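You operate a simulated robot arm through the tools that you are given. There is no shell and no other tool.

Carry out the task below with a simulated robot arm. There is one attempt and no reset: what you move stays moved.

JOB
Light the film, lay the orange HOLD tag on the box of its line, and save that line.
Fine: the film stays on the lamp; switch the lamp off at the end.
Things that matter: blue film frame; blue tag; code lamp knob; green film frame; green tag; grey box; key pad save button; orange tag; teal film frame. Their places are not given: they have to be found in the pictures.

The check looks at the end state, three seconds after you hand in, the way a careful person would. Anything else that was tipped, shoved, dropped, spilled or broken makes it a failure.

ROBOT AND FRAMES
A 6-joint arm with a two-finger parallel gripper, fixed in place. Base frame: the origin is at the foot of the arm, x ahead of it, y to its left, z up; the work surface is at about z = 0. Units: mm, degrees, N and s.
With the tool pointing down near the work surface it reaches from about 140 to 580 mm from the base axis. Its first joint turns from -66.0 to 66.0 degrees. Payload 2.1 kg.
The TCP is the grasp point between the finger pads, 30 mm short of the fingertips. In the tool frame z runs along the fingers and y along their closing line. Largest opening 94 mm; finger width 28, thickness 10; the body of the gripper, 50 by 96 mm, starts 55 mm behind the TCP.
Orientation is told as [roll, pitch, yaw] about the base's x, y, z axes, in that order, counted from this pose: with the fingers straight down and closing along the base's y, the tool's x points along the base's -x, its y along +y and its z along -z.

CONTROLS
- The arm moves only by the tool jog_arm. Its argument "series" is a list of rows, each an object of numbers (a shift or turn left out is 0, a gripper value left out holds the last): "wx", "wy", "wz": the turn, a rotation vector about the tool's x, y, z in degrees; "tx", "ty", "tz": the shift along the tool's x, y, z in mm; "gripper": the finger opening in mm, from 0 to 94. In form: [{"wx": .., "wy": .., "wz": .., "tx": .., "ty": .., "tz": .., "gripper": ..}, ...]. A call has 1 to 20 rows; each row shifts and turns the commanded pose from where the row before left it, along the tool's axes as they then stand. Rows are played at 5 a second. More than 50 mm and 8.6 degrees between two rows, or a gripper value outside its range, and nothing of the call is played. A pose out of reach is approached as far as the arm can. The call stops where the force on the tool passes 40 N (or 10 N more than at its start, if that is more) or the arm is blocked; 0.2 s more then pass. The fingers move at their own pace (about 72 mm/s each) and stop on an object; they squeeze with about 40 N. The grip force told is the motor's: it shows also when the fingers shut on nothing. Time passes only in rows, and 0.2 s behind the last, so rows that do not move let the fingers close. The reply holds the time, the measured pose of the TCP, the force on the tool along the base axes, the opening and the grip force, in the units named above and with some noise, with the torque about the TCP (base axes, N m) and any sound that the robot's microphone picked up, and new pictures: "pictures" is both (left out), scene, wrist or none.
- Cameras (640 x 400 px; columns grow to the right, rows downward): "scene" is fixed at [60.8, -372.3, 496.8]; the picture's right is [0.74, -0.67, 0.00], its down [-0.30, -0.33, -0.90] and it looks along [0.60, 0.67, -0.45] (base axes); focal length 242 px, centre (320, 200). "wrist" rides on the gripper at [76, 14, -102] in the tool frame; the picture's right is [-0.18, 0.98, 0.00], its down [-0.75, -0.14, -0.64] and it looks along [-0.63, -0.12, 0.77] (tool axes); focal length 243 px, centre (320, 200).
- probe_pixels(camera, pixels): for up to 12 pixels [column, row] of the newest picture of that camera ("zoom" is the newest enlarged one), the place [x, y, z] in the base frame of the surface seen there, good to about 2 mm. No time passes.
- inspect(camera, box): a new picture of the part [left, top, right, bottom] of that camera's present view, enlarged. No time passes.
- close_job(): hands the job in; it is judged then, once.

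Unless the task says otherwise, let go and move clear before handing in.

The tools are called after "Request:" by a JSON object that holds its "name" and its "arguments". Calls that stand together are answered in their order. jog_arm: Moves the arm, as the interface text tells. Its arguments: {"type":"object","properties":{"series":{"type":"array"},"pictures":{"type":"string","enum":["both","scene","wrist","none"]}},"required":["series"]} The other tools are called the same way: probe_pixels (camera, pixels) gives the place of the surface under pixels of a picture; inspect (camera, box) takes an enlarged picture of a part of a camera's view; close_job () hands the job in.

At the start:

```text
time: 0.0
ee_pos: [324.5, -28.0, 377.6]
ee_rot: [0.0, -0.1, 0.0]
contact_force: [0.2, -0.3, -0.3]
wrist_torque: [-0.01, 0.0, 0.03]
width: 94.1
grasp_force: 0.0
```

scene: 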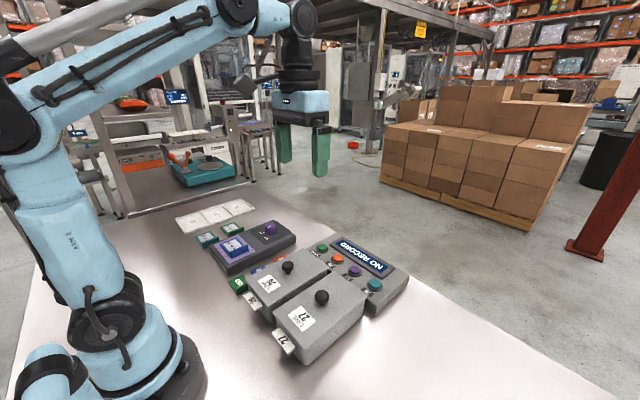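
wrist: 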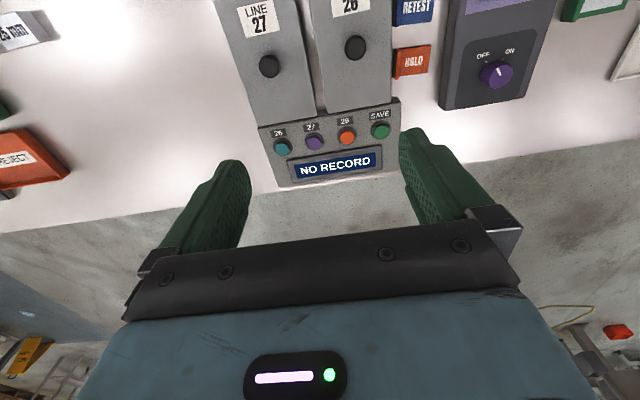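

The scene shows a lamp with a knob near (270,230), film frames near (235,247), two grey line boxes, and a key pad reading NO RECORD. I'll zoom in on those areas before moving.

Request:
{"name": "inspect", "arguments": {"camera": "scene", "box": [160, 180, 320, 280]}}

Request:
{"name": "inspect", "arguments": {"camera": "scene", "box": [220, 230, 420, 370]}}

Request:
{"name": "inspect", "arguments": {"camera": "wrist", "box": [0, 0, 640, 200]}}

```text
4.00 times, centred on (240, 230) of scene
```

zoom: 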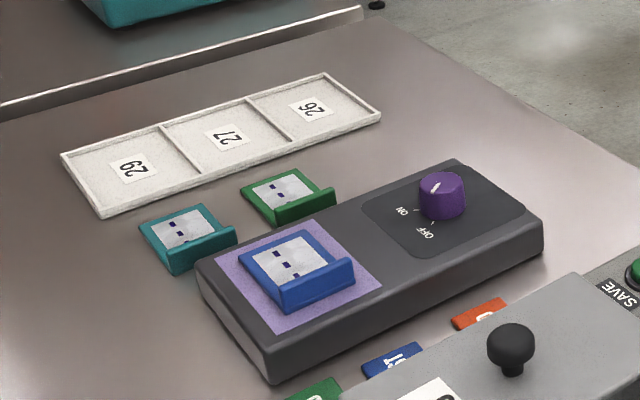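

```text
2.86 times, centred on (320, 300) of scene
```

zoom: 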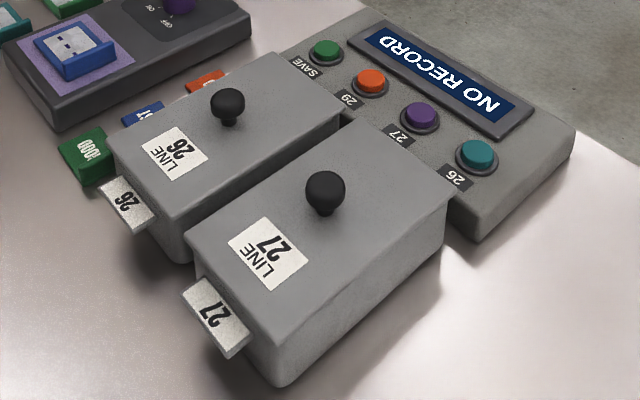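

```text
1.00 times, centred on (320, 100) of wrist (not enlarged: the box is as wide or as high as the picture)
```

zoom: 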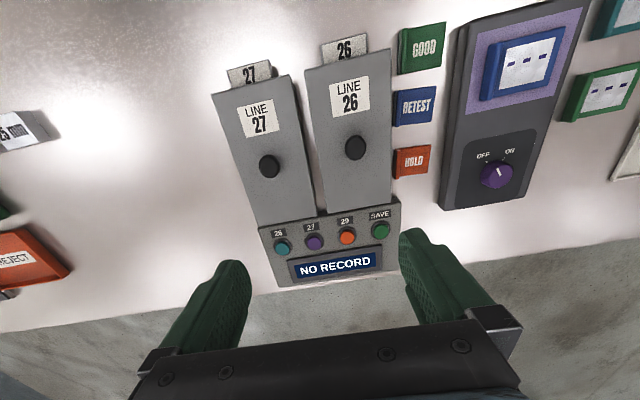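

The blue film frame sits on the lamp plate, and the boxes for lines 26 and 27 stand in front of the key pad. More items show at the left edge of the wrist view (REJECT, around (30,160)), so I'll zoom in and probe the main places.

Request:
{"name": "inspect", "arguments": {"camera": "wrist", "box": [430, 0, 640, 130]}}

Request:
{"name": "inspect", "arguments": {"camera": "wrist", "box": [0, 0, 160, 200]}}

Request:
{"name": "probe_pixels", "arguments": {"camera": "scene", "pixels": [[271, 228], [235, 247], [321, 297], [288, 267], [322, 248], [337, 259], [355, 271], [375, 286], [310, 315], [275, 285], [281, 260], [240, 284]]}}

Request:
{"name": "probe_pixels", "arguments": {"camera": "wrist", "pixels": [[412, 162], [412, 107], [424, 44], [496, 174], [15, 263], [20, 135], [269, 166], [355, 147], [522, 65], [600, 92], [281, 248], [380, 230]]}}

```text
3.05 times, centred on (535, 65) of wrist
```

zoom: 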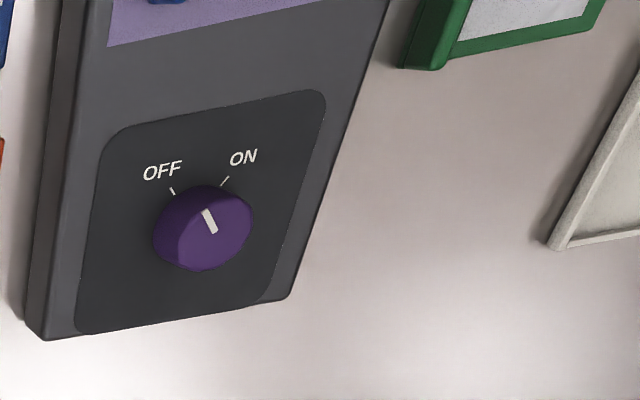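

```text
2.00 times, centred on (80, 100) of wrist
```

zoom: 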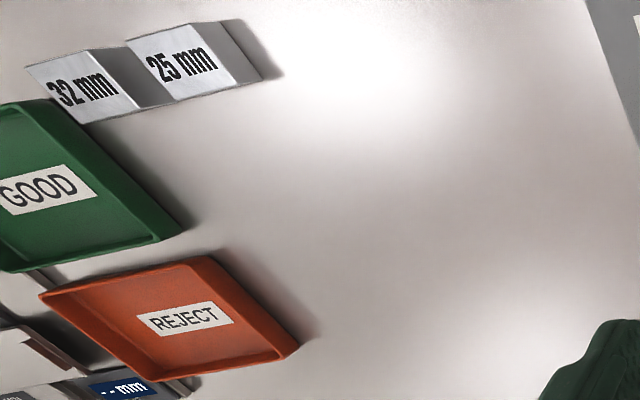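

```text
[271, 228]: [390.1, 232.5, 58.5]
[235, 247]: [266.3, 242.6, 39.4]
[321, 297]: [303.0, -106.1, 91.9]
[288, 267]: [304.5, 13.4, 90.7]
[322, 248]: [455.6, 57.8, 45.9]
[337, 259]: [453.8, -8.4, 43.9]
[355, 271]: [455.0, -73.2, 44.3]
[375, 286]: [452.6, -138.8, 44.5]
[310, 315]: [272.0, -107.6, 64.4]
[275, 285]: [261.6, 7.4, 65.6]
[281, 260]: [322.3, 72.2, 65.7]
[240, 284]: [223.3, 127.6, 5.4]
```

```text
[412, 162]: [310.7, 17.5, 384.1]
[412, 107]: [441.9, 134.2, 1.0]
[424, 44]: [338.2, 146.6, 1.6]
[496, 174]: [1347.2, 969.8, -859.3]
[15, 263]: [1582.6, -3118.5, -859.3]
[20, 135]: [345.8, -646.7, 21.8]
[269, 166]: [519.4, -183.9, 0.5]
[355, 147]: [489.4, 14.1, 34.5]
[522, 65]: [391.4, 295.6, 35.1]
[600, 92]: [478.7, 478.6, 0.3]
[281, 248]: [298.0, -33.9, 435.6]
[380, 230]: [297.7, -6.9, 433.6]
```

The second zoom shows GOOD/REJECT trays and gauge blocks at the far right of the table, which don't matter here. I'll move the camera toward the lamp for a close look at the knob, frames and tags.

Request:
{"name": "jog_arm", "arguments": {"series": [{"tx": 15, "ty": 35, "tz": 5}, {"tx": 15, "ty": 35, "tz": 5}, {"tx": 15, "ty": 35, "tz": 5}, {"tx": 15, "ty": 35, "tz": 5}, {"tx": 15, "ty": 35, "tz": 5}, {"tx": 15, "ty": 30, "tz": 5}, {"tx": 15, "ty": 20, "tz": 5}, {"tx": 15, "ty": 10, "tz": 5}]}}

```text
time: 1.8
ee_pos: [202.9, 207.4, 334.6]
ee_rot: [-0.1, 0.0, 0.0]
contact_force: [-0.2, -0.4, 1.1]
wrist_torque: [0.0, -0.01, 0.0]
width: 93.9
grasp_force: 0.1
```

scene: 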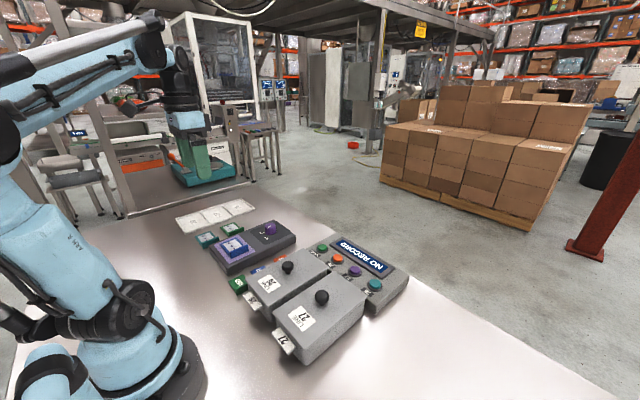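
wrist: 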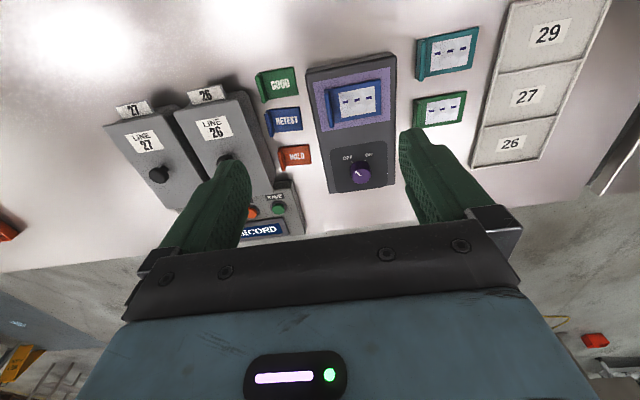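

Request:
{"name": "inspect", "arguments": {"camera": "wrist", "box": [300, 50, 420, 200]}}

Request:
{"name": "probe_pixels", "arguments": {"camera": "wrist", "pixels": [[361, 172], [352, 101], [292, 157], [284, 122], [278, 85], [361, 148], [330, 191], [395, 185], [305, 70], [396, 58], [311, 150], [284, 165]]}}

Request:
{"name": "inspect", "arguments": {"camera": "wrist", "box": [330, 140, 394, 190]}}

Request:
{"name": "inspect", "arguments": {"camera": "wrist", "box": [100, 60, 320, 200]}}

```text
2.67 times, centred on (360, 125) of wrist
```

zoom: 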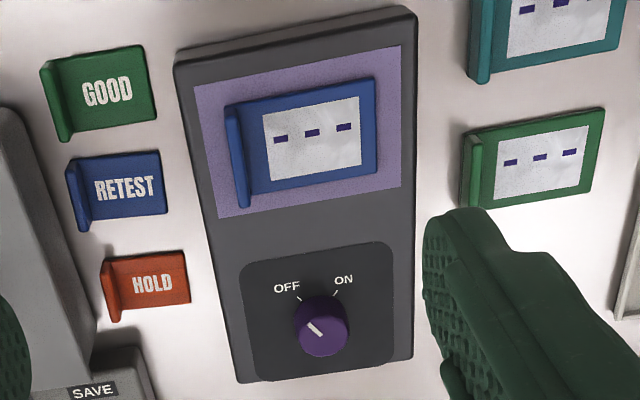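

```text
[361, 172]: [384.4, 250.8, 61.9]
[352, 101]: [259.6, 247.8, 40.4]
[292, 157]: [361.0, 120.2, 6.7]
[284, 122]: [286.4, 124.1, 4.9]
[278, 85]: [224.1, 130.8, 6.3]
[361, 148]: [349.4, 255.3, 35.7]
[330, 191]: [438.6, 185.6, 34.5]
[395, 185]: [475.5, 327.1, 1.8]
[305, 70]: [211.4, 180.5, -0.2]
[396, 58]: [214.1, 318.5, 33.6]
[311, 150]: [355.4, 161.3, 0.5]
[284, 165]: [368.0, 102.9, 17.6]
```

```text
8.00 times, centred on (362, 165) of wrist
```

zoom: 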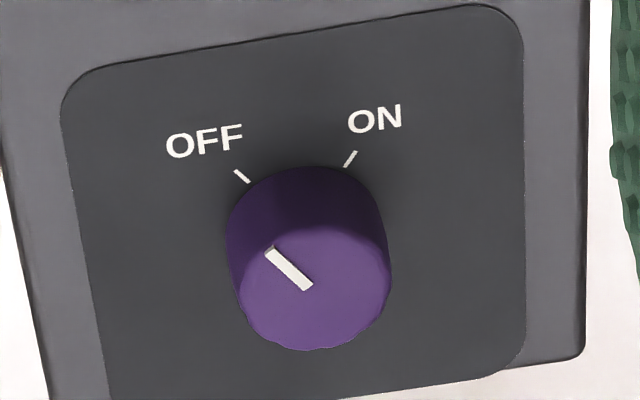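

```text
2.86 times, centred on (210, 130) of wrist
```

zoom: 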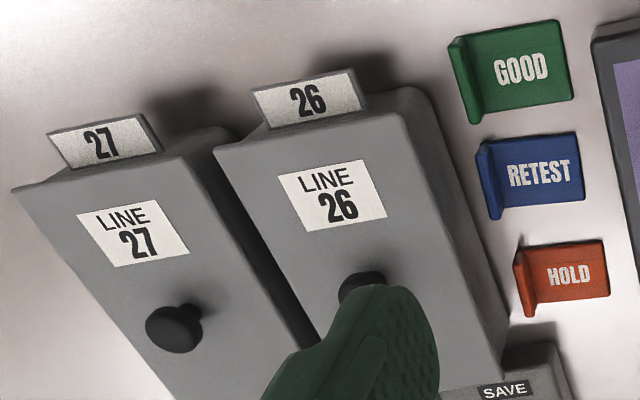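

The lamp's knob pointer is at OFF (zoom (290,265)), and the HOLD tag is at about (361,120) with a lip on its -y side. I'll probe the knob, tick, tag and box edges more finely.

Request:
{"name": "probe_pixels", "arguments": {"camera": "wrist", "pixels": [[354.2, 162.2], [365, 159.8], [361, 181], [370.5, 173], [352, 175], [361, 167], [358, 169], [353, 157], [369, 153], [362, 163], [365, 176], [356, 172]]}}

Request:
{"name": "inspect", "arguments": {"camera": "wrist", "box": [264, 135, 328, 175]}}

```text
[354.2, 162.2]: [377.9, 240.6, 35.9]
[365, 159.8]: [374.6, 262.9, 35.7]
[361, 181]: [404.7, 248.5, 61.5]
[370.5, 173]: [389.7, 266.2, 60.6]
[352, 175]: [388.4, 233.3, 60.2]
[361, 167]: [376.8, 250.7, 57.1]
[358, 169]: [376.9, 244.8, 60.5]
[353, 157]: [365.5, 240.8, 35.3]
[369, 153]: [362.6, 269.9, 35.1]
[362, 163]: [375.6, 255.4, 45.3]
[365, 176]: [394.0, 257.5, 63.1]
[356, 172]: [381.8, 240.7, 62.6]
```

```text
10.00 times, centred on (296, 155) of wrist
```

zoom: 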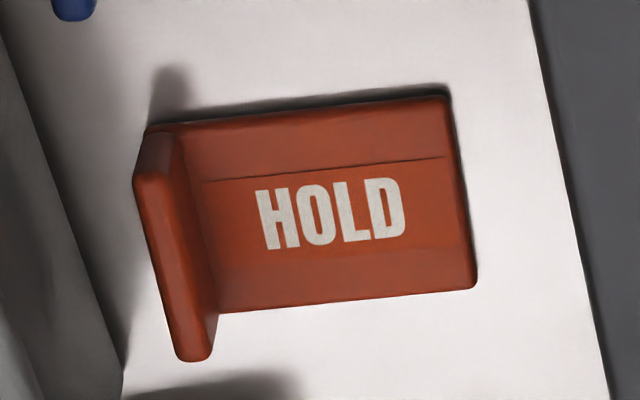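

The knob centre is about (391, 250), its top z is about 61 and its radius about 17. I'll go above it with the gripper turned ahead so the turn to ON has room.

Request:
{"name": "jog_arm", "arguments": {"series": [{"tx": -32, "ty": 7.1, "tz": 25, "wz": -6.7, "gripper": 60}, {"tx": -35, "ty": 3.1, "tz": 30, "wz": -6.7}, {"tx": -35, "ty": -1.0, "tz": 30, "wz": -6.7}, {"tx": -35, "ty": -5, "tz": 30, "wz": -6.7}, {"tx": -30, "ty": -9, "tz": 30, "wz": -6.7}, {"tx": -20, "ty": -10, "tz": 30, "wz": -6.5}]}}

```text
time: 3.2
ee_pos: [392.3, 244.0, 161.6]
ee_rot: [0.0, 0.1, 40.1]
contact_force: [-0.1, -0.3, 0.0]
wrist_torque: [-0.03, -0.04, -0.02]
width: 59.8
grasp_force: 0.1
```

scene: 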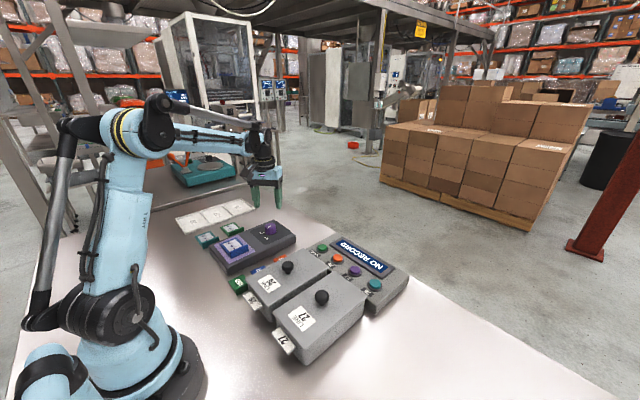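
wrist: 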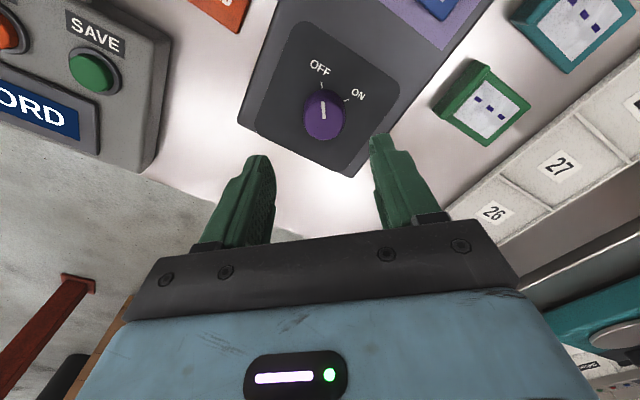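

Now the knob is at (324,112) in the wrist view, with its pointer still at OFF. I'll probe its rim for an accurate centre.

Request:
{"name": "probe_pixels", "arguments": {"camera": "wrist", "pixels": [[305, 115], [341, 115], [323, 136], [323, 115], [323, 101], [321, 87], [346, 100], [323, 97], [310, 128], [337, 128]]}}

Request:
{"name": "inspect", "arguments": {"camera": "wrist", "box": [276, 50, 372, 150]}}

```text
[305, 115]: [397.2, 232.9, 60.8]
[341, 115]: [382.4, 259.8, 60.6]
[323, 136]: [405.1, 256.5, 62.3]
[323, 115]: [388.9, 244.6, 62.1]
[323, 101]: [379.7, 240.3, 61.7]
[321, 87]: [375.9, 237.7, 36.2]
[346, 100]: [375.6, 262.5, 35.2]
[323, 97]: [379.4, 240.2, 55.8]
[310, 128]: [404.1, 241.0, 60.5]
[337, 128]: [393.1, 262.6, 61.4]
```

```text
4.00 times, centred on (324, 100) of wrist
```

zoom: 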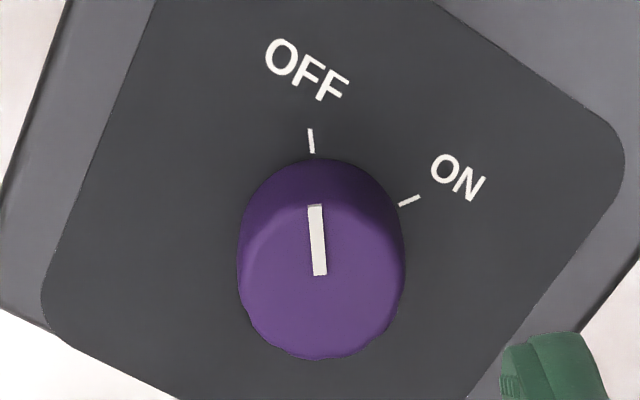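

Knob centre refined to about (391, 248), top 62. I'll descend so the fingertips reach about z 45, then close on it.

Request:
{"name": "jog_arm", "arguments": {"series": [{"tx": -1.6, "ty": 3.9, "tz": 30}, {"tz": 30}, {"tz": 20}, {"tz": 7}, {"gripper": 25}, {"gripper": 25}, {"gripper": 25}], "pictures": "wrist"}}

```text
time: 4.8
ee_pos: [392.4, 248.2, 73.1]
ee_rot: [-0.2, 0.0, 39.8]
contact_force: [13.0, -16.9, -10.8]
wrist_torque: [-0.1, -0.21, -0.07]
width: 36.4
grasp_force: 44.7
```

wrist: 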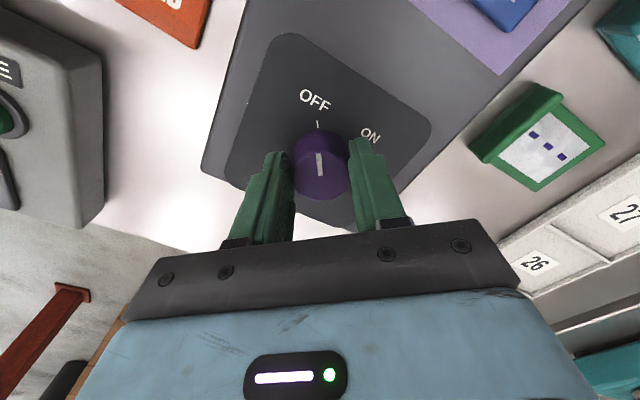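

The fingers hold the knob (width 36.4), but there is about 21 N sideways along the tool's -y, so I'm off centre. I'll ease over a little.

Request:
{"name": "jog_arm", "arguments": {"series": [{"ty": -1}, {"ty": -0.5}], "pictures": "none"}}

```text
time: 5.4
ee_pos: [391.7, 248.8, 75.4]
ee_rot: [0.0, -0.1, 39.9]
contact_force: [15.0, -7.9, -30.1]
wrist_torque: [-0.19, -0.23, -0.06]
width: 36.6
grasp_force: 45.3
```

The vertical force grew to -30 N as the arm settled upward with the knob gripped. I'll open, let it settle, and grip again.

Request:
{"name": "jog_arm", "arguments": {"series": [{"gripper": 60}, {}, {}, {}, {}], "pictures": "wrist"}}

```text
time: 6.6
ee_pos: [392.0, 247.4, 75.4]
ee_rot: [-0.1, 0.1, 39.9]
contact_force: [0.5, 0.1, 0.1]
wrist_torque: [0.0, 0.03, 0.01]
width: 60.2
grasp_force: 0.1
```

wrist: 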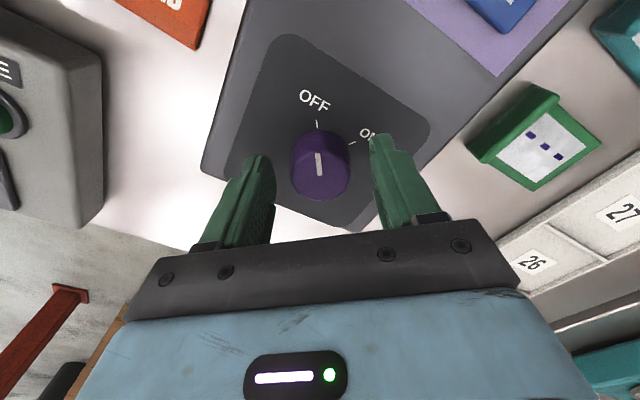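

The force is back to zero and the knob is unmoved between the fingers. I'm closing again.

Request:
{"name": "jog_arm", "arguments": {"series": [{"gripper": 30}, {"gripper": 30}, {"gripper": 30}, {"gripper": 30}, {"gripper": 30}], "pictures": "none"}}

```text
time: 7.8
ee_pos: [390.9, 247.3, 73.6]
ee_rot: [-0.1, 0.0, 40.0]
contact_force: [3.7, -5.2, -0.9]
wrist_torque: [-0.13, -0.12, -0.05]
width: 36.5
grasp_force: 45.4
```

The side force is down to about 6 N. I'm turning the knob toward ON, which is clockwise from above and +wz, in two stages.

Request:
{"name": "jog_arm", "arguments": {"series": [{"wz": 6}, {"wz": 6}, {"wz": 6}, {"wz": 6}, {"wz": 6}], "pictures": "wrist"}}

```text
time: 9.0
ee_pos: [389.6, 249.3, 73.2]
ee_rot: [0.2, 0.0, 10.0]
contact_force: [-4.9, 10.3, -10.7]
wrist_torque: [0.43, -0.97, 0.04]
width: 36.5
grasp_force: 44.8
```

wrist: 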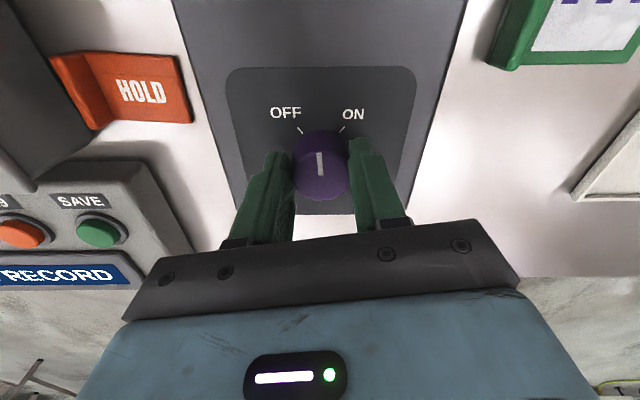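

The knob turns with the gripper and the pointer is now midway. Continuing.

Request:
{"name": "jog_arm", "arguments": {"series": [{"wz": 6}, {"wz": 6}, {"wz": 6}, {"wz": 6}, {"wz": 6}, {"wz": 6}, {"wz": 6}, {}]}}

```text
time: 10.4
ee_pos: [390.1, 251.4, 74.6]
ee_rot: [0.8, 0.1, -24.6]
contact_force: [-1.5, 1.8, 0.6]
wrist_torque: [-0.06, -0.1, -0.04]
width: 36.4
grasp_force: 45.1
stopped in row 7: the force on the tool passed its limit at 40 N (the readings are from after the stop); the commanded pose is now the measured one
```

scene: 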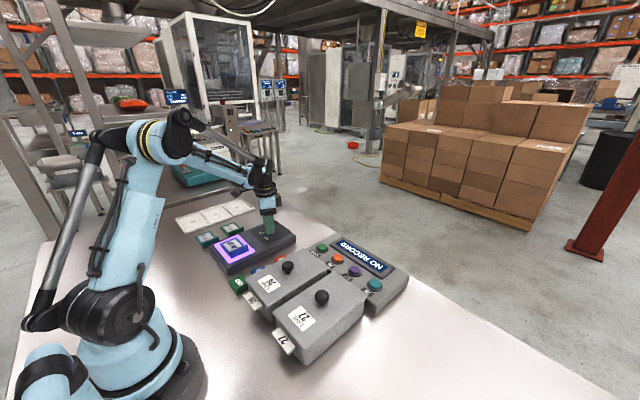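
wrist: 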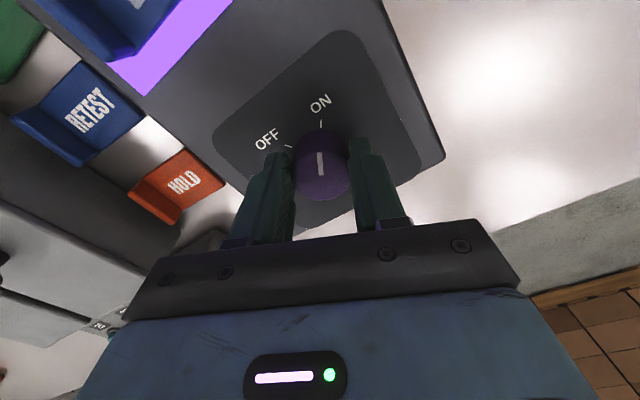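

The lamp plate now glows purple (scene (235,247)), so the lamp is on. I'll zoom in on the film to read the code.

Request:
{"name": "inspect", "arguments": {"camera": "scene", "box": [210, 230, 260, 265]}}

Request:
{"name": "jog_arm", "arguments": {"series": [{"gripper": 60}, {"gripper": 60}, {"gripper": 60}, {"tz": -40}, {"tz": -40}]}}

```text
11.43 times, centred on (235, 248) of scene
```

zoom: 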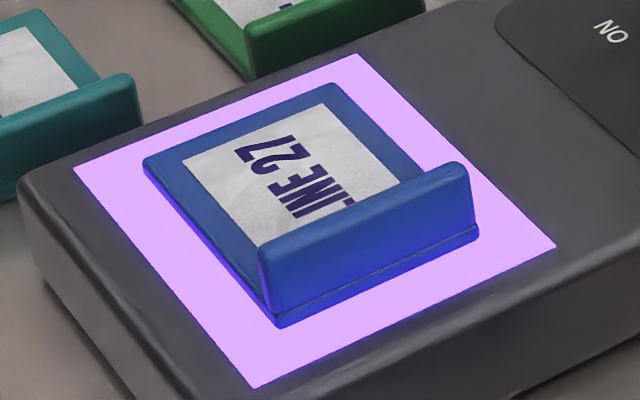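

```text
time: 11.6
ee_pos: [388.8, 250.5, 152.4]
ee_rot: [0.8, 0.0, -24.7]
contact_force: [-0.8, -0.9, -0.9]
wrist_torque: [-0.02, 0.0, 0.01]
width: 59.9
grasp_force: 0.1
```

scene: 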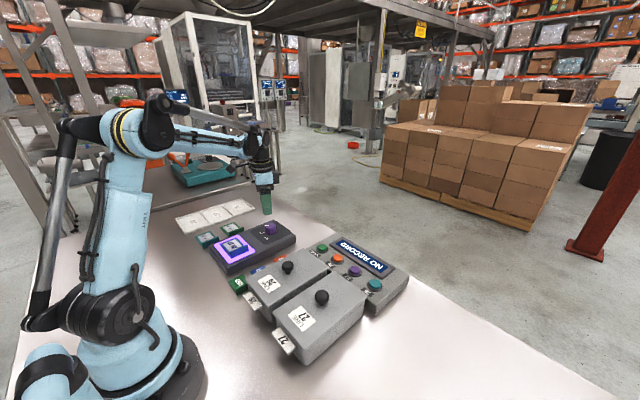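
wrist: 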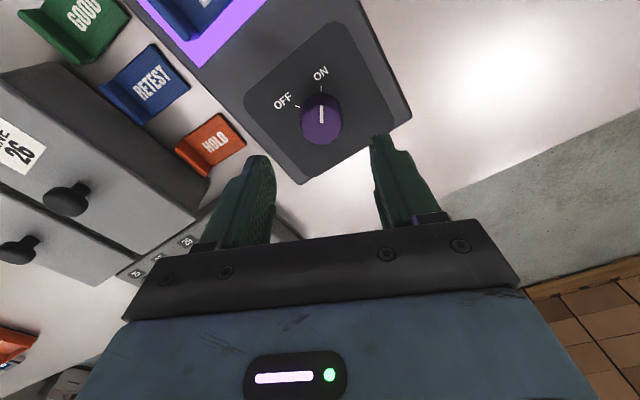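

The lit film reads LINE 27, so the tag goes on the line 27 box and key 27 gets saved. Next I'll straighten the gripper and move to a view over the HOLD tag and the film.

Request:
{"name": "jog_arm", "arguments": {"series": [{"tz": -16, "wz": -8.2}, {"tz": -16, "wz": -8.2}, {"tz": -18, "wz": -8.3}, {"wx": 0.8, "tx": 42, "ty": -30}, {"tx": 42, "ty": -30}, {"tx": 42, "ty": -30}, {"tx": 42, "ty": -30}, {}]}}

```text
refused: row 4 steps farther than a row can; nothing moved
```

That row was 51.6 mm, just over the limit, so I'm resending with smaller steps.

Request:
{"name": "jog_arm", "arguments": {"series": [{"tz": -16, "wz": -8.2}, {"tz": -16, "wz": -8.2}, {"tz": -18, "wz": -8.3}, {"wx": 0.8, "tx": 33.6, "ty": -24}, {"tx": 33.6, "ty": -24}, {"tx": 33.6, "ty": -24}, {"tx": 33.6, "ty": -24}, {"tx": 33.6, "ty": -24}, {}]}}

```text
time: 13.6
ee_pos: [222.3, 129.6, 202.6]
ee_rot: [-0.1, -0.1, 0.1]
contact_force: [0.3, 0.7, 0.7]
wrist_torque: [0.0, -0.03, 0.0]
width: 60.0
grasp_force: 0.2
```

scene: 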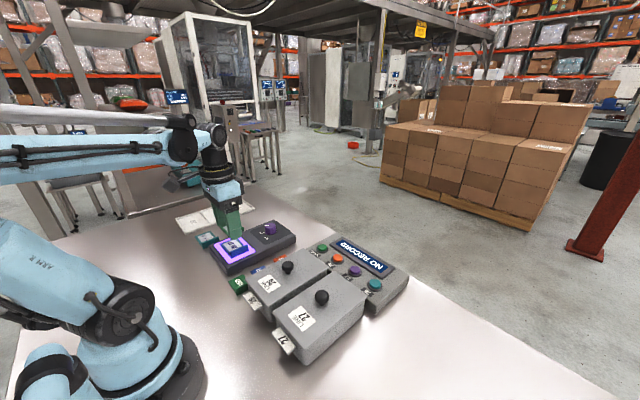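
wrist: 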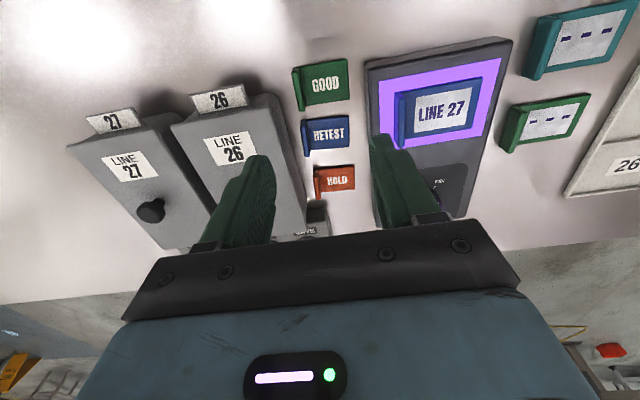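

The wrist view at (442,110) confirms LINE 27 in full. I'll zoom in on the HOLD tag and on box 27's lid for the grasp and the laying place.

Request:
{"name": "probe_pixels", "arguments": {"camera": "wrist", "pixels": [[150, 211], [128, 168], [80, 150], [165, 130], [163, 245], [205, 225], [112, 122], [185, 195], [290, 200], [267, 95], [307, 232], [275, 105]]}}

Request:
{"name": "inspect", "arguments": {"camera": "wrist", "box": [296, 155, 376, 205]}}

```text
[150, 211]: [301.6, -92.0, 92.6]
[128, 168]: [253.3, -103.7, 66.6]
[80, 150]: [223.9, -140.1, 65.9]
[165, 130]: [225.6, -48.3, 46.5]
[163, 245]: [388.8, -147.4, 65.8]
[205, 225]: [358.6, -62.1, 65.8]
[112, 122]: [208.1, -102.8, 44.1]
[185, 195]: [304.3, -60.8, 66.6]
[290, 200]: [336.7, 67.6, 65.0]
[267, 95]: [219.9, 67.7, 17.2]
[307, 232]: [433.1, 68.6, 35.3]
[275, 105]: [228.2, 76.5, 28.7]
```

```text
8.00 times, centred on (336, 180) of wrist
```

zoom: 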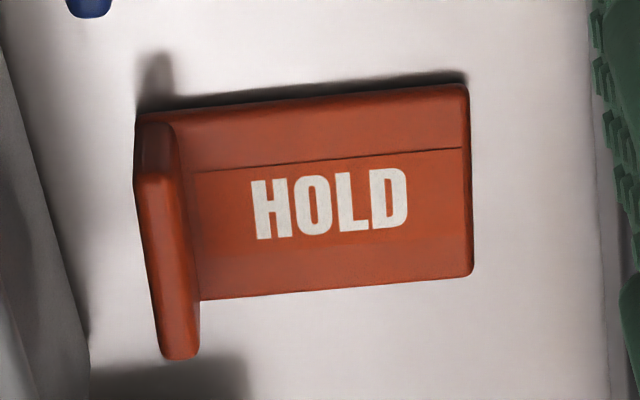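

Request:
{"name": "probe_pixels", "arguments": {"camera": "zoom", "pixels": [[150, 185], [178, 350], [165, 270], [145, 150], [165, 130], [205, 160], [205, 290], [465, 95], [468, 265], [330, 205], [60, 300], [188, 270]]}}

Request:
{"name": "probe_pixels", "arguments": {"camera": "wrist", "pixels": [[272, 110], [280, 140], [290, 170], [300, 205], [304, 212], [308, 200], [312, 208], [300, 190], [296, 172], [305, 190], [306, 215], [320, 215]]}}

```text
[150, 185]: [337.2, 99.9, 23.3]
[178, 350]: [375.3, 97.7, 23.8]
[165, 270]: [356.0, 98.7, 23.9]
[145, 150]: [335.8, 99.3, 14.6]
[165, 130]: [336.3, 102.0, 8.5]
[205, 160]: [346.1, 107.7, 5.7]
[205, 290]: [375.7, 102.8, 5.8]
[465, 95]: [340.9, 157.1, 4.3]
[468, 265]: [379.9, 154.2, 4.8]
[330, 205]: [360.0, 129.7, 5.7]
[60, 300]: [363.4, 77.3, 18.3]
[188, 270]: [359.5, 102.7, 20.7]
```

```text
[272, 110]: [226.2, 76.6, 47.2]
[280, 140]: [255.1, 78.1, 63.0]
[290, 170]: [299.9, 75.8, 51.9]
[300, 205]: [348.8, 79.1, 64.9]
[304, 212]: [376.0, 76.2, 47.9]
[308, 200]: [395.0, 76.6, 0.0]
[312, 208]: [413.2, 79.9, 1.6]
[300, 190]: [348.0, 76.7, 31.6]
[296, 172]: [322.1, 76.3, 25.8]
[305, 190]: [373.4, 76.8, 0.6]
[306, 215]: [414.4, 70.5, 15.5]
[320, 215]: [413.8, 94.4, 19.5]
```

The HOLD tag's lip runs x 337–377 at y≈99.5 with its top at z 24. The box 26 wall is at y≈77, leaving a 20 mm gap for one finger. I'll close to 15 mm, line up above the lip, and check.

Request:
{"name": "jog_arm", "arguments": {"series": [{"tx": -34, "ty": -7.5, "gripper": 15}, {"tx": -34, "ty": -7.5}, {"tx": -34, "ty": -7.5, "tz": 20}, {"tx": -32.7, "ty": -7.6, "tz": 20}, {"tz": 30}, {"tz": 22, "wz": 3.5}, {}, {}]}}

```text
time: 15.4
ee_pos: [357.2, 98.1, 112.5]
ee_rot: [0.0, -0.2, -3.5]
contact_force: [-0.1, 0.1, 0.2]
wrist_torque: [0.01, -0.01, -0.02]
width: 14.9
grasp_force: 0.0
```

scene: 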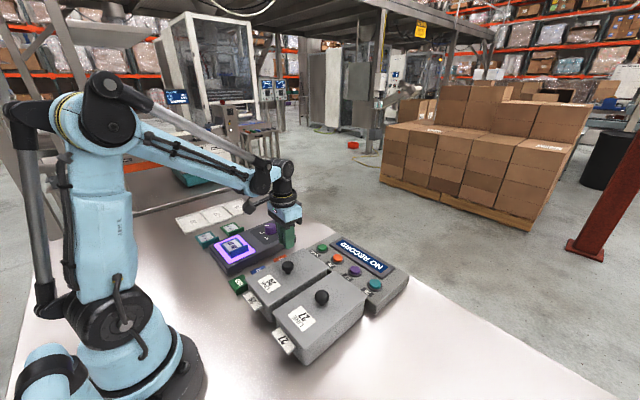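
wrist: 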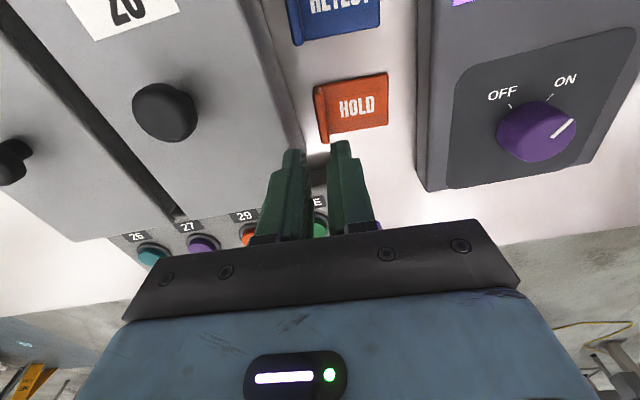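

I'm above the tag with the fingers 15 mm apart at y 98.1. I'll probe the lip and box edge again from this closer view.

Request:
{"name": "inspect", "arguments": {"camera": "wrist", "box": [272, 65, 400, 165]}}

Request:
{"name": "probe_pixels", "arguments": {"camera": "wrist", "pixels": [[319, 100], [323, 125], [321, 112], [317, 95], [326, 140], [318, 112], [326, 118], [300, 140], [295, 115], [385, 80], [387, 122], [304, 145]]}}

```text
4.00 times, centred on (336, 115) of wrist
```

zoom: 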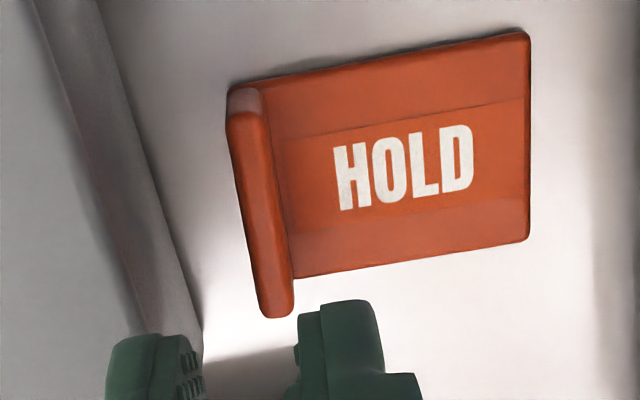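

```text
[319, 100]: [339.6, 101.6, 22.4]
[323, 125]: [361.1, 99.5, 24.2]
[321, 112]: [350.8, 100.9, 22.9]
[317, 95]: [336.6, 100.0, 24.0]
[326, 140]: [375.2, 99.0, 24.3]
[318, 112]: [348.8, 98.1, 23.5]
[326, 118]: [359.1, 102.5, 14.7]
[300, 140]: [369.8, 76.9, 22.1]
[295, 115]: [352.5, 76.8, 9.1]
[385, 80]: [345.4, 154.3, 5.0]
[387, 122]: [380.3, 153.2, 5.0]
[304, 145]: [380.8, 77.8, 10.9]
```

The lip centre is at y≈99.7, so I'll shift +1.6 in y. Then I'll descend until the fingertips are about z 10, just above the plate, and close on the lip.

Request:
{"name": "jog_arm", "arguments": {"series": [{"ty": 1.6, "tz": 20}, {"tz": 20}, {"tz": 15}, {"tz": 10}, {"tz": 5.5}, {}, {}], "pictures": "both"}}

```text
time: 16.2
ee_pos: [358.3, 100.9, 65.8]
ee_rot: [-0.4, 0.1, -3.4]
contact_force: [-2.6, 0.9, 42.5]
wrist_torque: [-0.93, 0.08, -0.07]
width: 14.5
grasp_force: 0.0
stopped in row 3: the force on the tool passed its limit at 96 N (the readings are from after the stop); the commanded pose is now the measured one
```

scene: 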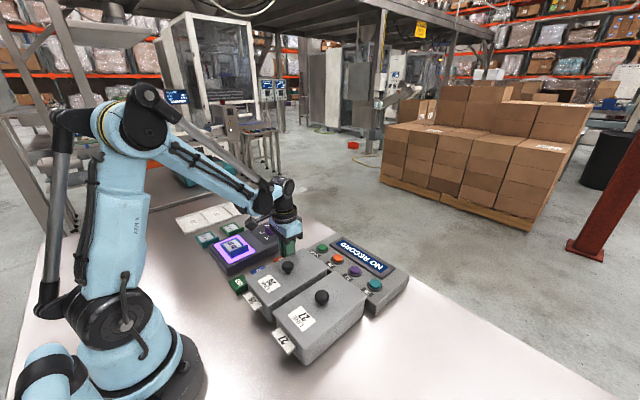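
wrist: 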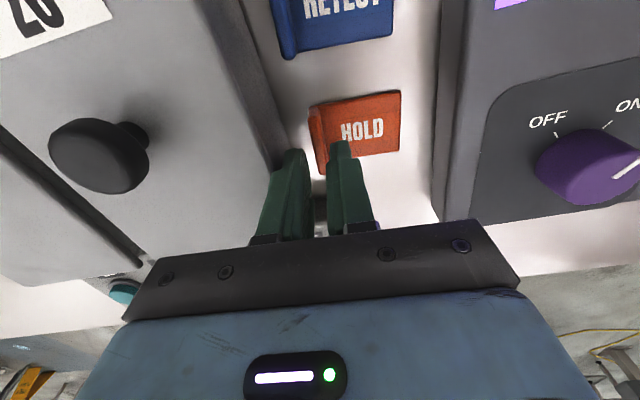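

The outer side of the left finger struck box 26's lid edge: 42 N up, with the torque putting the contact about 22 mm to -y. I'll rise straight up and check that nothing moved, then grip across the tag's 40 mm width with the gripper turned 90°.

Request:
{"name": "jog_arm", "arguments": {"series": [{"tz": -20}, {"tz": -40}, {}, {}]}}

```text
time: 17.2
ee_pos: [359.2, 99.4, 125.0]
ee_rot: [-0.2, 0.0, -3.5]
contact_force: [0.1, 0.9, 0.5]
wrist_torque: [-0.04, -0.03, 0.01]
width: 15.0
grasp_force: 0.2
```

scene: 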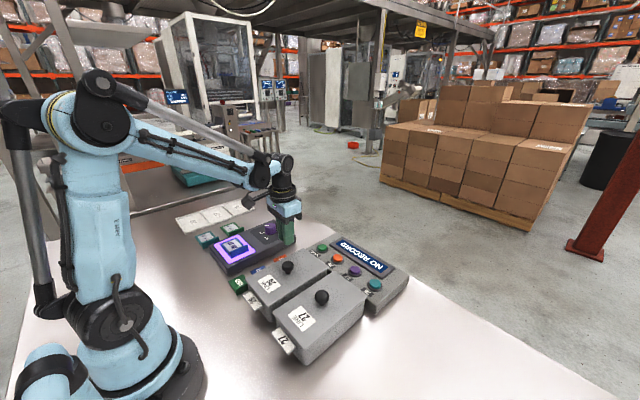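
wrist: 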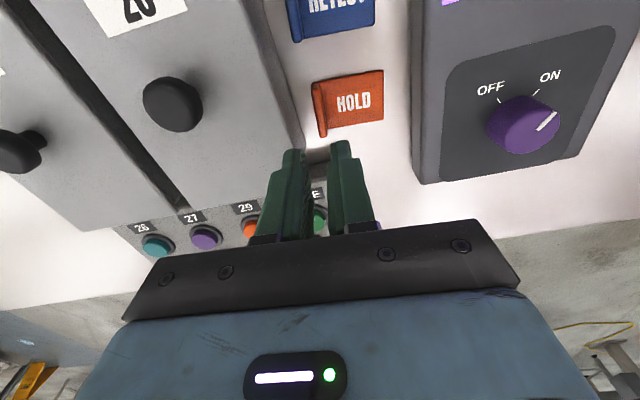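

Box 26 and the tag look the same as before. I'll shift to (357.5, 112), open to 56, and turn the gripper 90°.

Request:
{"name": "jog_arm", "arguments": {"series": [{"tx": 2.5, "ty": 12.5, "gripper": 56}, {"wz": -8.2}, {"wz": -8.2}, {"wz": -8.2}, {"wz": -8.2}, {"wz": -8.2}, {"wz": -8.2}, {"wz": -8.2}, {"wz": -8.2}, {"wz": -8.2}, {"wz": -8.2}, {"wz": -8}, {}, {}]}}

Request:
{"name": "inspect", "arguments": {"camera": "scene", "box": [220, 230, 420, 370]}}

```text
time: 20.2
ee_pos: [357.6, 113.4, 123.7]
ee_rot: [-0.1, 0.2, 86.6]
contact_force: [0.8, -0.4, -0.1]
wrist_torque: [0.0, 0.0, 0.01]
width: 56.1
grasp_force: 0.1
```

scene: 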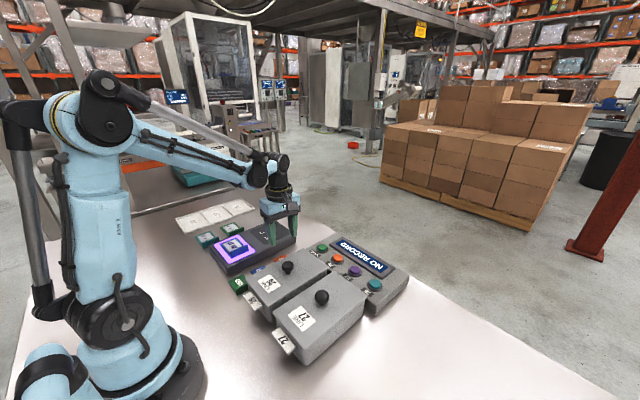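
wrist: 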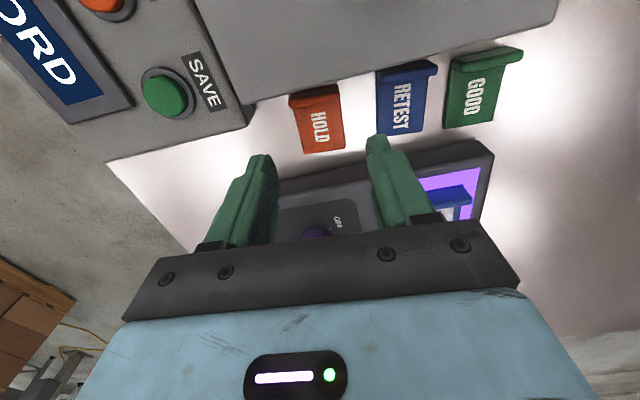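

```text
2.86 times, centred on (320, 300) of scene
```

zoom: 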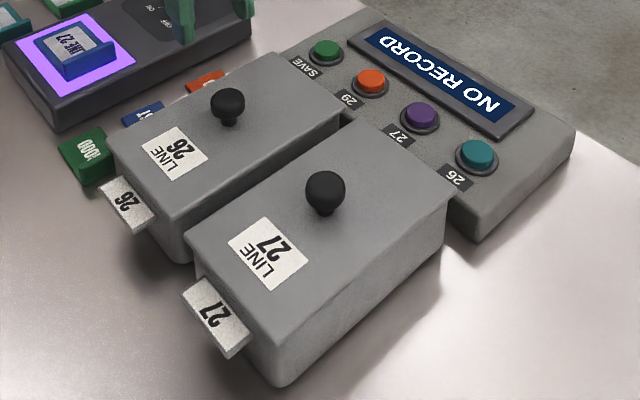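

The boxes look identical to the first zoom. The tag is now between the fingers at wrist (320,118), so I'll probe its edges and the neighbours.

Request:
{"name": "probe_pixels", "arguments": {"camera": "wrist", "pixels": [[292, 98], [338, 92], [316, 93], [304, 150], [343, 146], [320, 125], [377, 70], [379, 100], [383, 130], [240, 120], [300, 110], [248, 100]]}}

Request:
{"name": "inspect", "arguments": {"camera": "wrist", "box": [256, 70, 384, 170]}}

```text
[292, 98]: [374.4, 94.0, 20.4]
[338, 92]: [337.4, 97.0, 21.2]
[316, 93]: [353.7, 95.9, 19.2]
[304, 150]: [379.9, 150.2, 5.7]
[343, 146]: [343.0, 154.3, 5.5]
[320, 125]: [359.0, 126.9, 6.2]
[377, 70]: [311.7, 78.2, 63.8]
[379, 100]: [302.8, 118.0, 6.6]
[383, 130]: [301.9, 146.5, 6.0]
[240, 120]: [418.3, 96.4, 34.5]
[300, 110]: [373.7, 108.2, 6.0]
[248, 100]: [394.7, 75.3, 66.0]
```

```text
4.00 times, centred on (320, 120) of wrist
```

zoom: 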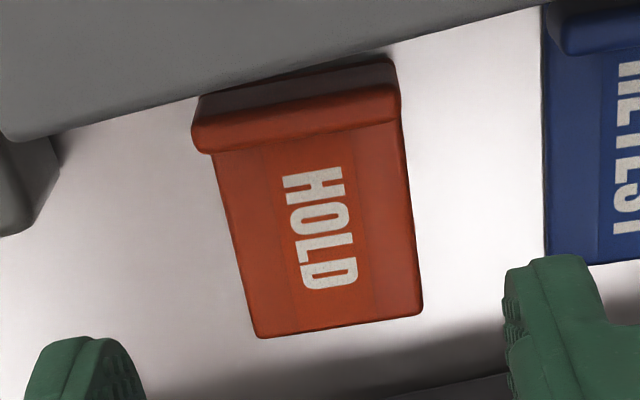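

The tag spans x≈337–379 with the lip at y≈97–102, and there is clearance to RETEST (x 306) and the key pad (x 414). I'll descend so the tips are about 3 mm above the table and close on the lip and plate edges.

Request:
{"name": "jog_arm", "arguments": {"series": [{"tx": 2, "tz": 20}, {"tz": 20}, {"tz": 20}, {"tz": 15}, {"tz": 10}, {"tz": 4}, {}, {}]}}

```text
time: 22.0
ee_pos: [357.7, 111.2, 34.9]
ee_rot: [-0.1, 0.1, 86.4]
contact_force: [0.4, 0.0, -0.3]
wrist_torque: [-0.02, -0.02, -0.03]
width: 56.1
grasp_force: 0.1
```

scene: 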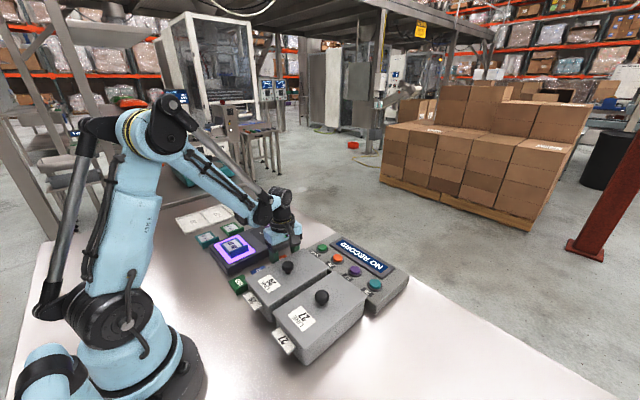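
wrist: 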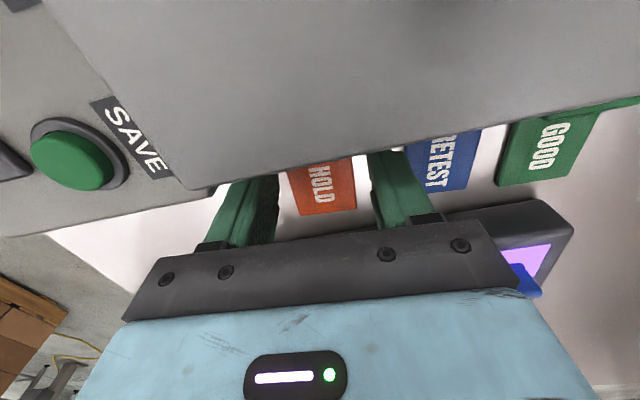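

No contact, and the fingers straddle the tag at (320,185). I'll lower 2 mm and close.

Request:
{"name": "jog_arm", "arguments": {"series": [{"tz": 2}, {}, {"gripper": 36}, {"gripper": 36}, {"gripper": 36}, {"gripper": 36}], "pictures": "wrist"}}

```text
time: 23.4
ee_pos: [357.1, 110.1, 32.2]
ee_rot: [0.0, 0.2, 86.5]
contact_force: [0.5, -0.2, 0.7]
wrist_torque: [0.0, -0.03, 0.02]
width: 42.5
grasp_force: 40.2
```

wrist: 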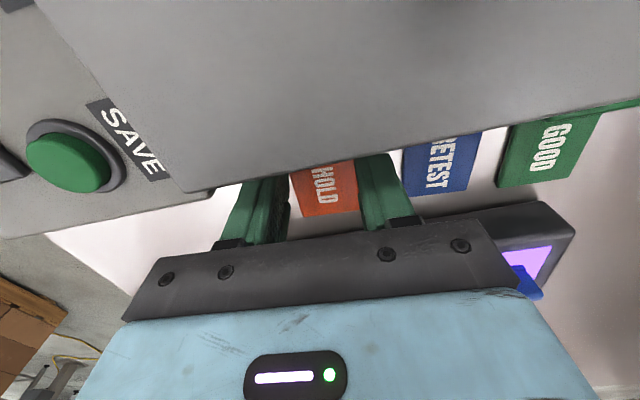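

The tag is gripped at width 42.5. I'll lift it straight up.

Request:
{"name": "jog_arm", "arguments": {"series": [{"tz": -10}, {"tz": -15}, {"tz": -25}, {"tz": -30}, {"tz": -30}, {"tz": -30}, {}]}}

```text
time: 25.0
ee_pos: [355.9, 109.6, 169.9]
ee_rot: [0.0, 0.1, 86.5]
contact_force: [-0.7, 0.1, 0.4]
wrist_torque: [-0.05, -0.03, 0.01]
width: 36.0
grasp_force: 0.1
```

scene: 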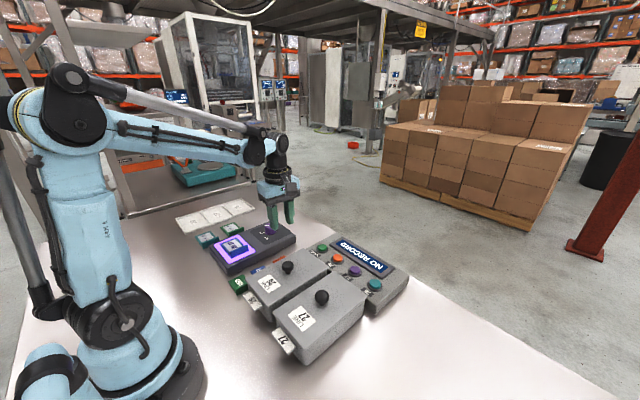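
wrist: 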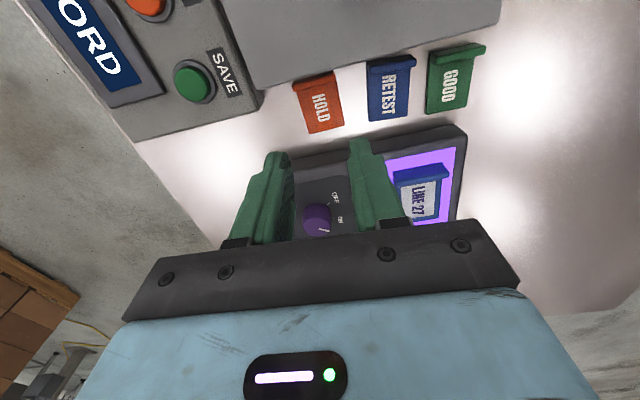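

The tag slipped out: the fingers closed to 36 and HOLD is still on the table at wrist (318,103). I'll check where it rests now, then grip it again and drag it a little away from box 26 so its lip can be gripped across.

Request:
{"name": "probe_pixels", "arguments": {"camera": "wrist", "pixels": [[296, 87], [335, 78], [315, 82], [311, 131], [344, 121], [321, 106], [370, 64], [370, 80], [374, 112], [270, 160], [330, 152]]}}

Request:
{"name": "inspect", "arguments": {"camera": "wrist", "box": [256, 50, 384, 150]}}

Request:
{"name": "inspect", "arguments": {"camera": "scene", "box": [230, 220, 330, 290]}}

```text
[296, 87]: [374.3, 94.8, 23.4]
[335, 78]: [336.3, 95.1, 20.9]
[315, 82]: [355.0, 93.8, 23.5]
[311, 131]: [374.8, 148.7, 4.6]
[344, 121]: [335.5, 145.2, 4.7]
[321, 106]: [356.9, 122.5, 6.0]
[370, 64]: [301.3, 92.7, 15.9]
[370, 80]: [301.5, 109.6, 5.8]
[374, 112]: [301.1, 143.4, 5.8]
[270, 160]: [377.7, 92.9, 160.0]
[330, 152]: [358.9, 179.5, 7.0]
```

```text
4.00 times, centred on (320, 100) of wrist
```

zoom: 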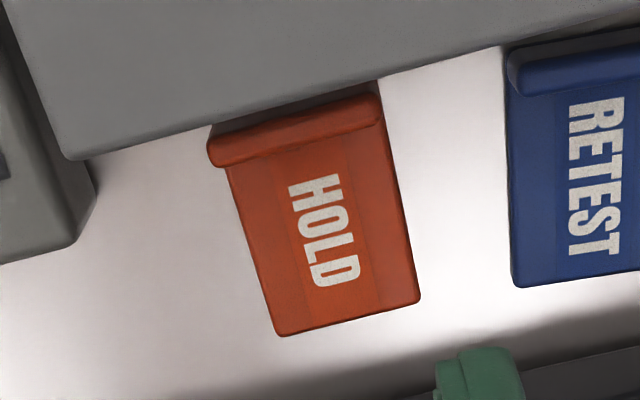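

```text
5.71 times, centred on (280, 255) of scene
```

zoom: 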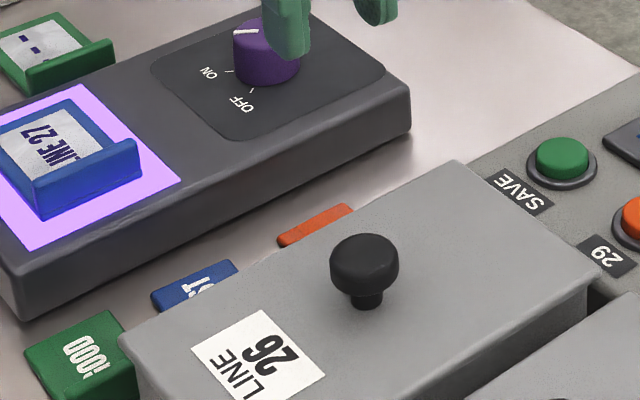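

The tag sits with its lip at y≈94–99 and x 336–376, slightly closer to the box. I'll go back down, grip its sides, and drag it about 20 mm in +y along the table.

Request:
{"name": "jog_arm", "arguments": {"series": [{"gripper": 56, "tz": 10, "wz": -3.5}, {"tz": 30, "tx": -3}, {"tz": 30}, {"tz": 30}, {"tz": 20}, {"tz": 12}, {"tz": 5}, {}, {}], "pictures": "wrist"}}

```text
time: 27.0
ee_pos: [357.5, 114.0, 35.2]
ee_rot: [0.0, 0.1, 90.0]
contact_force: [1.0, -0.7, -0.7]
wrist_torque: [0.01, 0.0, 0.02]
width: 56.1
grasp_force: 0.0
```

wrist: 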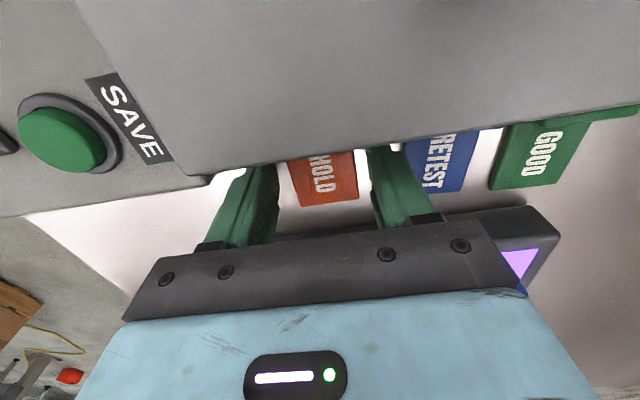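

The fingers straddle the plate. I'll lower a bit, close, and drag gently to +y (tool -x).

Request:
{"name": "jog_arm", "arguments": {"series": [{"tz": 2.5}, {}, {"gripper": 38}, {"gripper": 38}, {"gripper": 38}, {"tx": -4}, {"tx": -4}, {"tx": -4}, {"tx": -4}, {"tx": -4}, {}]}}

```text
time: 29.4
ee_pos: [356.4, 134.7, 32.9]
ee_rot: [0.0, 0.2, 90.1]
contact_force: [-0.7, 0.6, -0.4]
wrist_torque: [-0.01, 0.03, 0.01]
width: 42.5
grasp_force: 40.6
```

scene: 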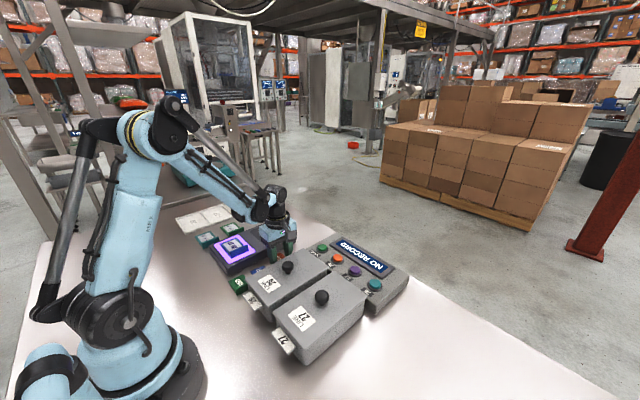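
wrist: 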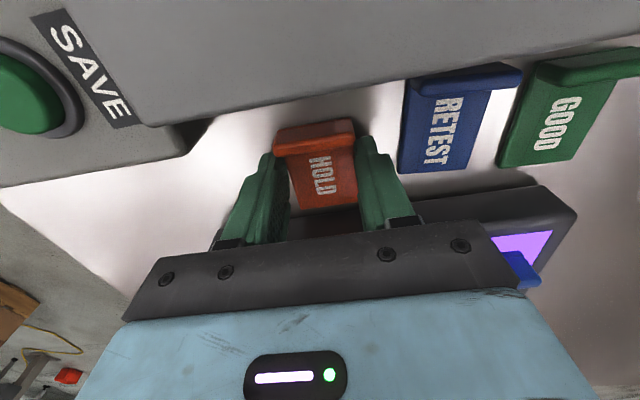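

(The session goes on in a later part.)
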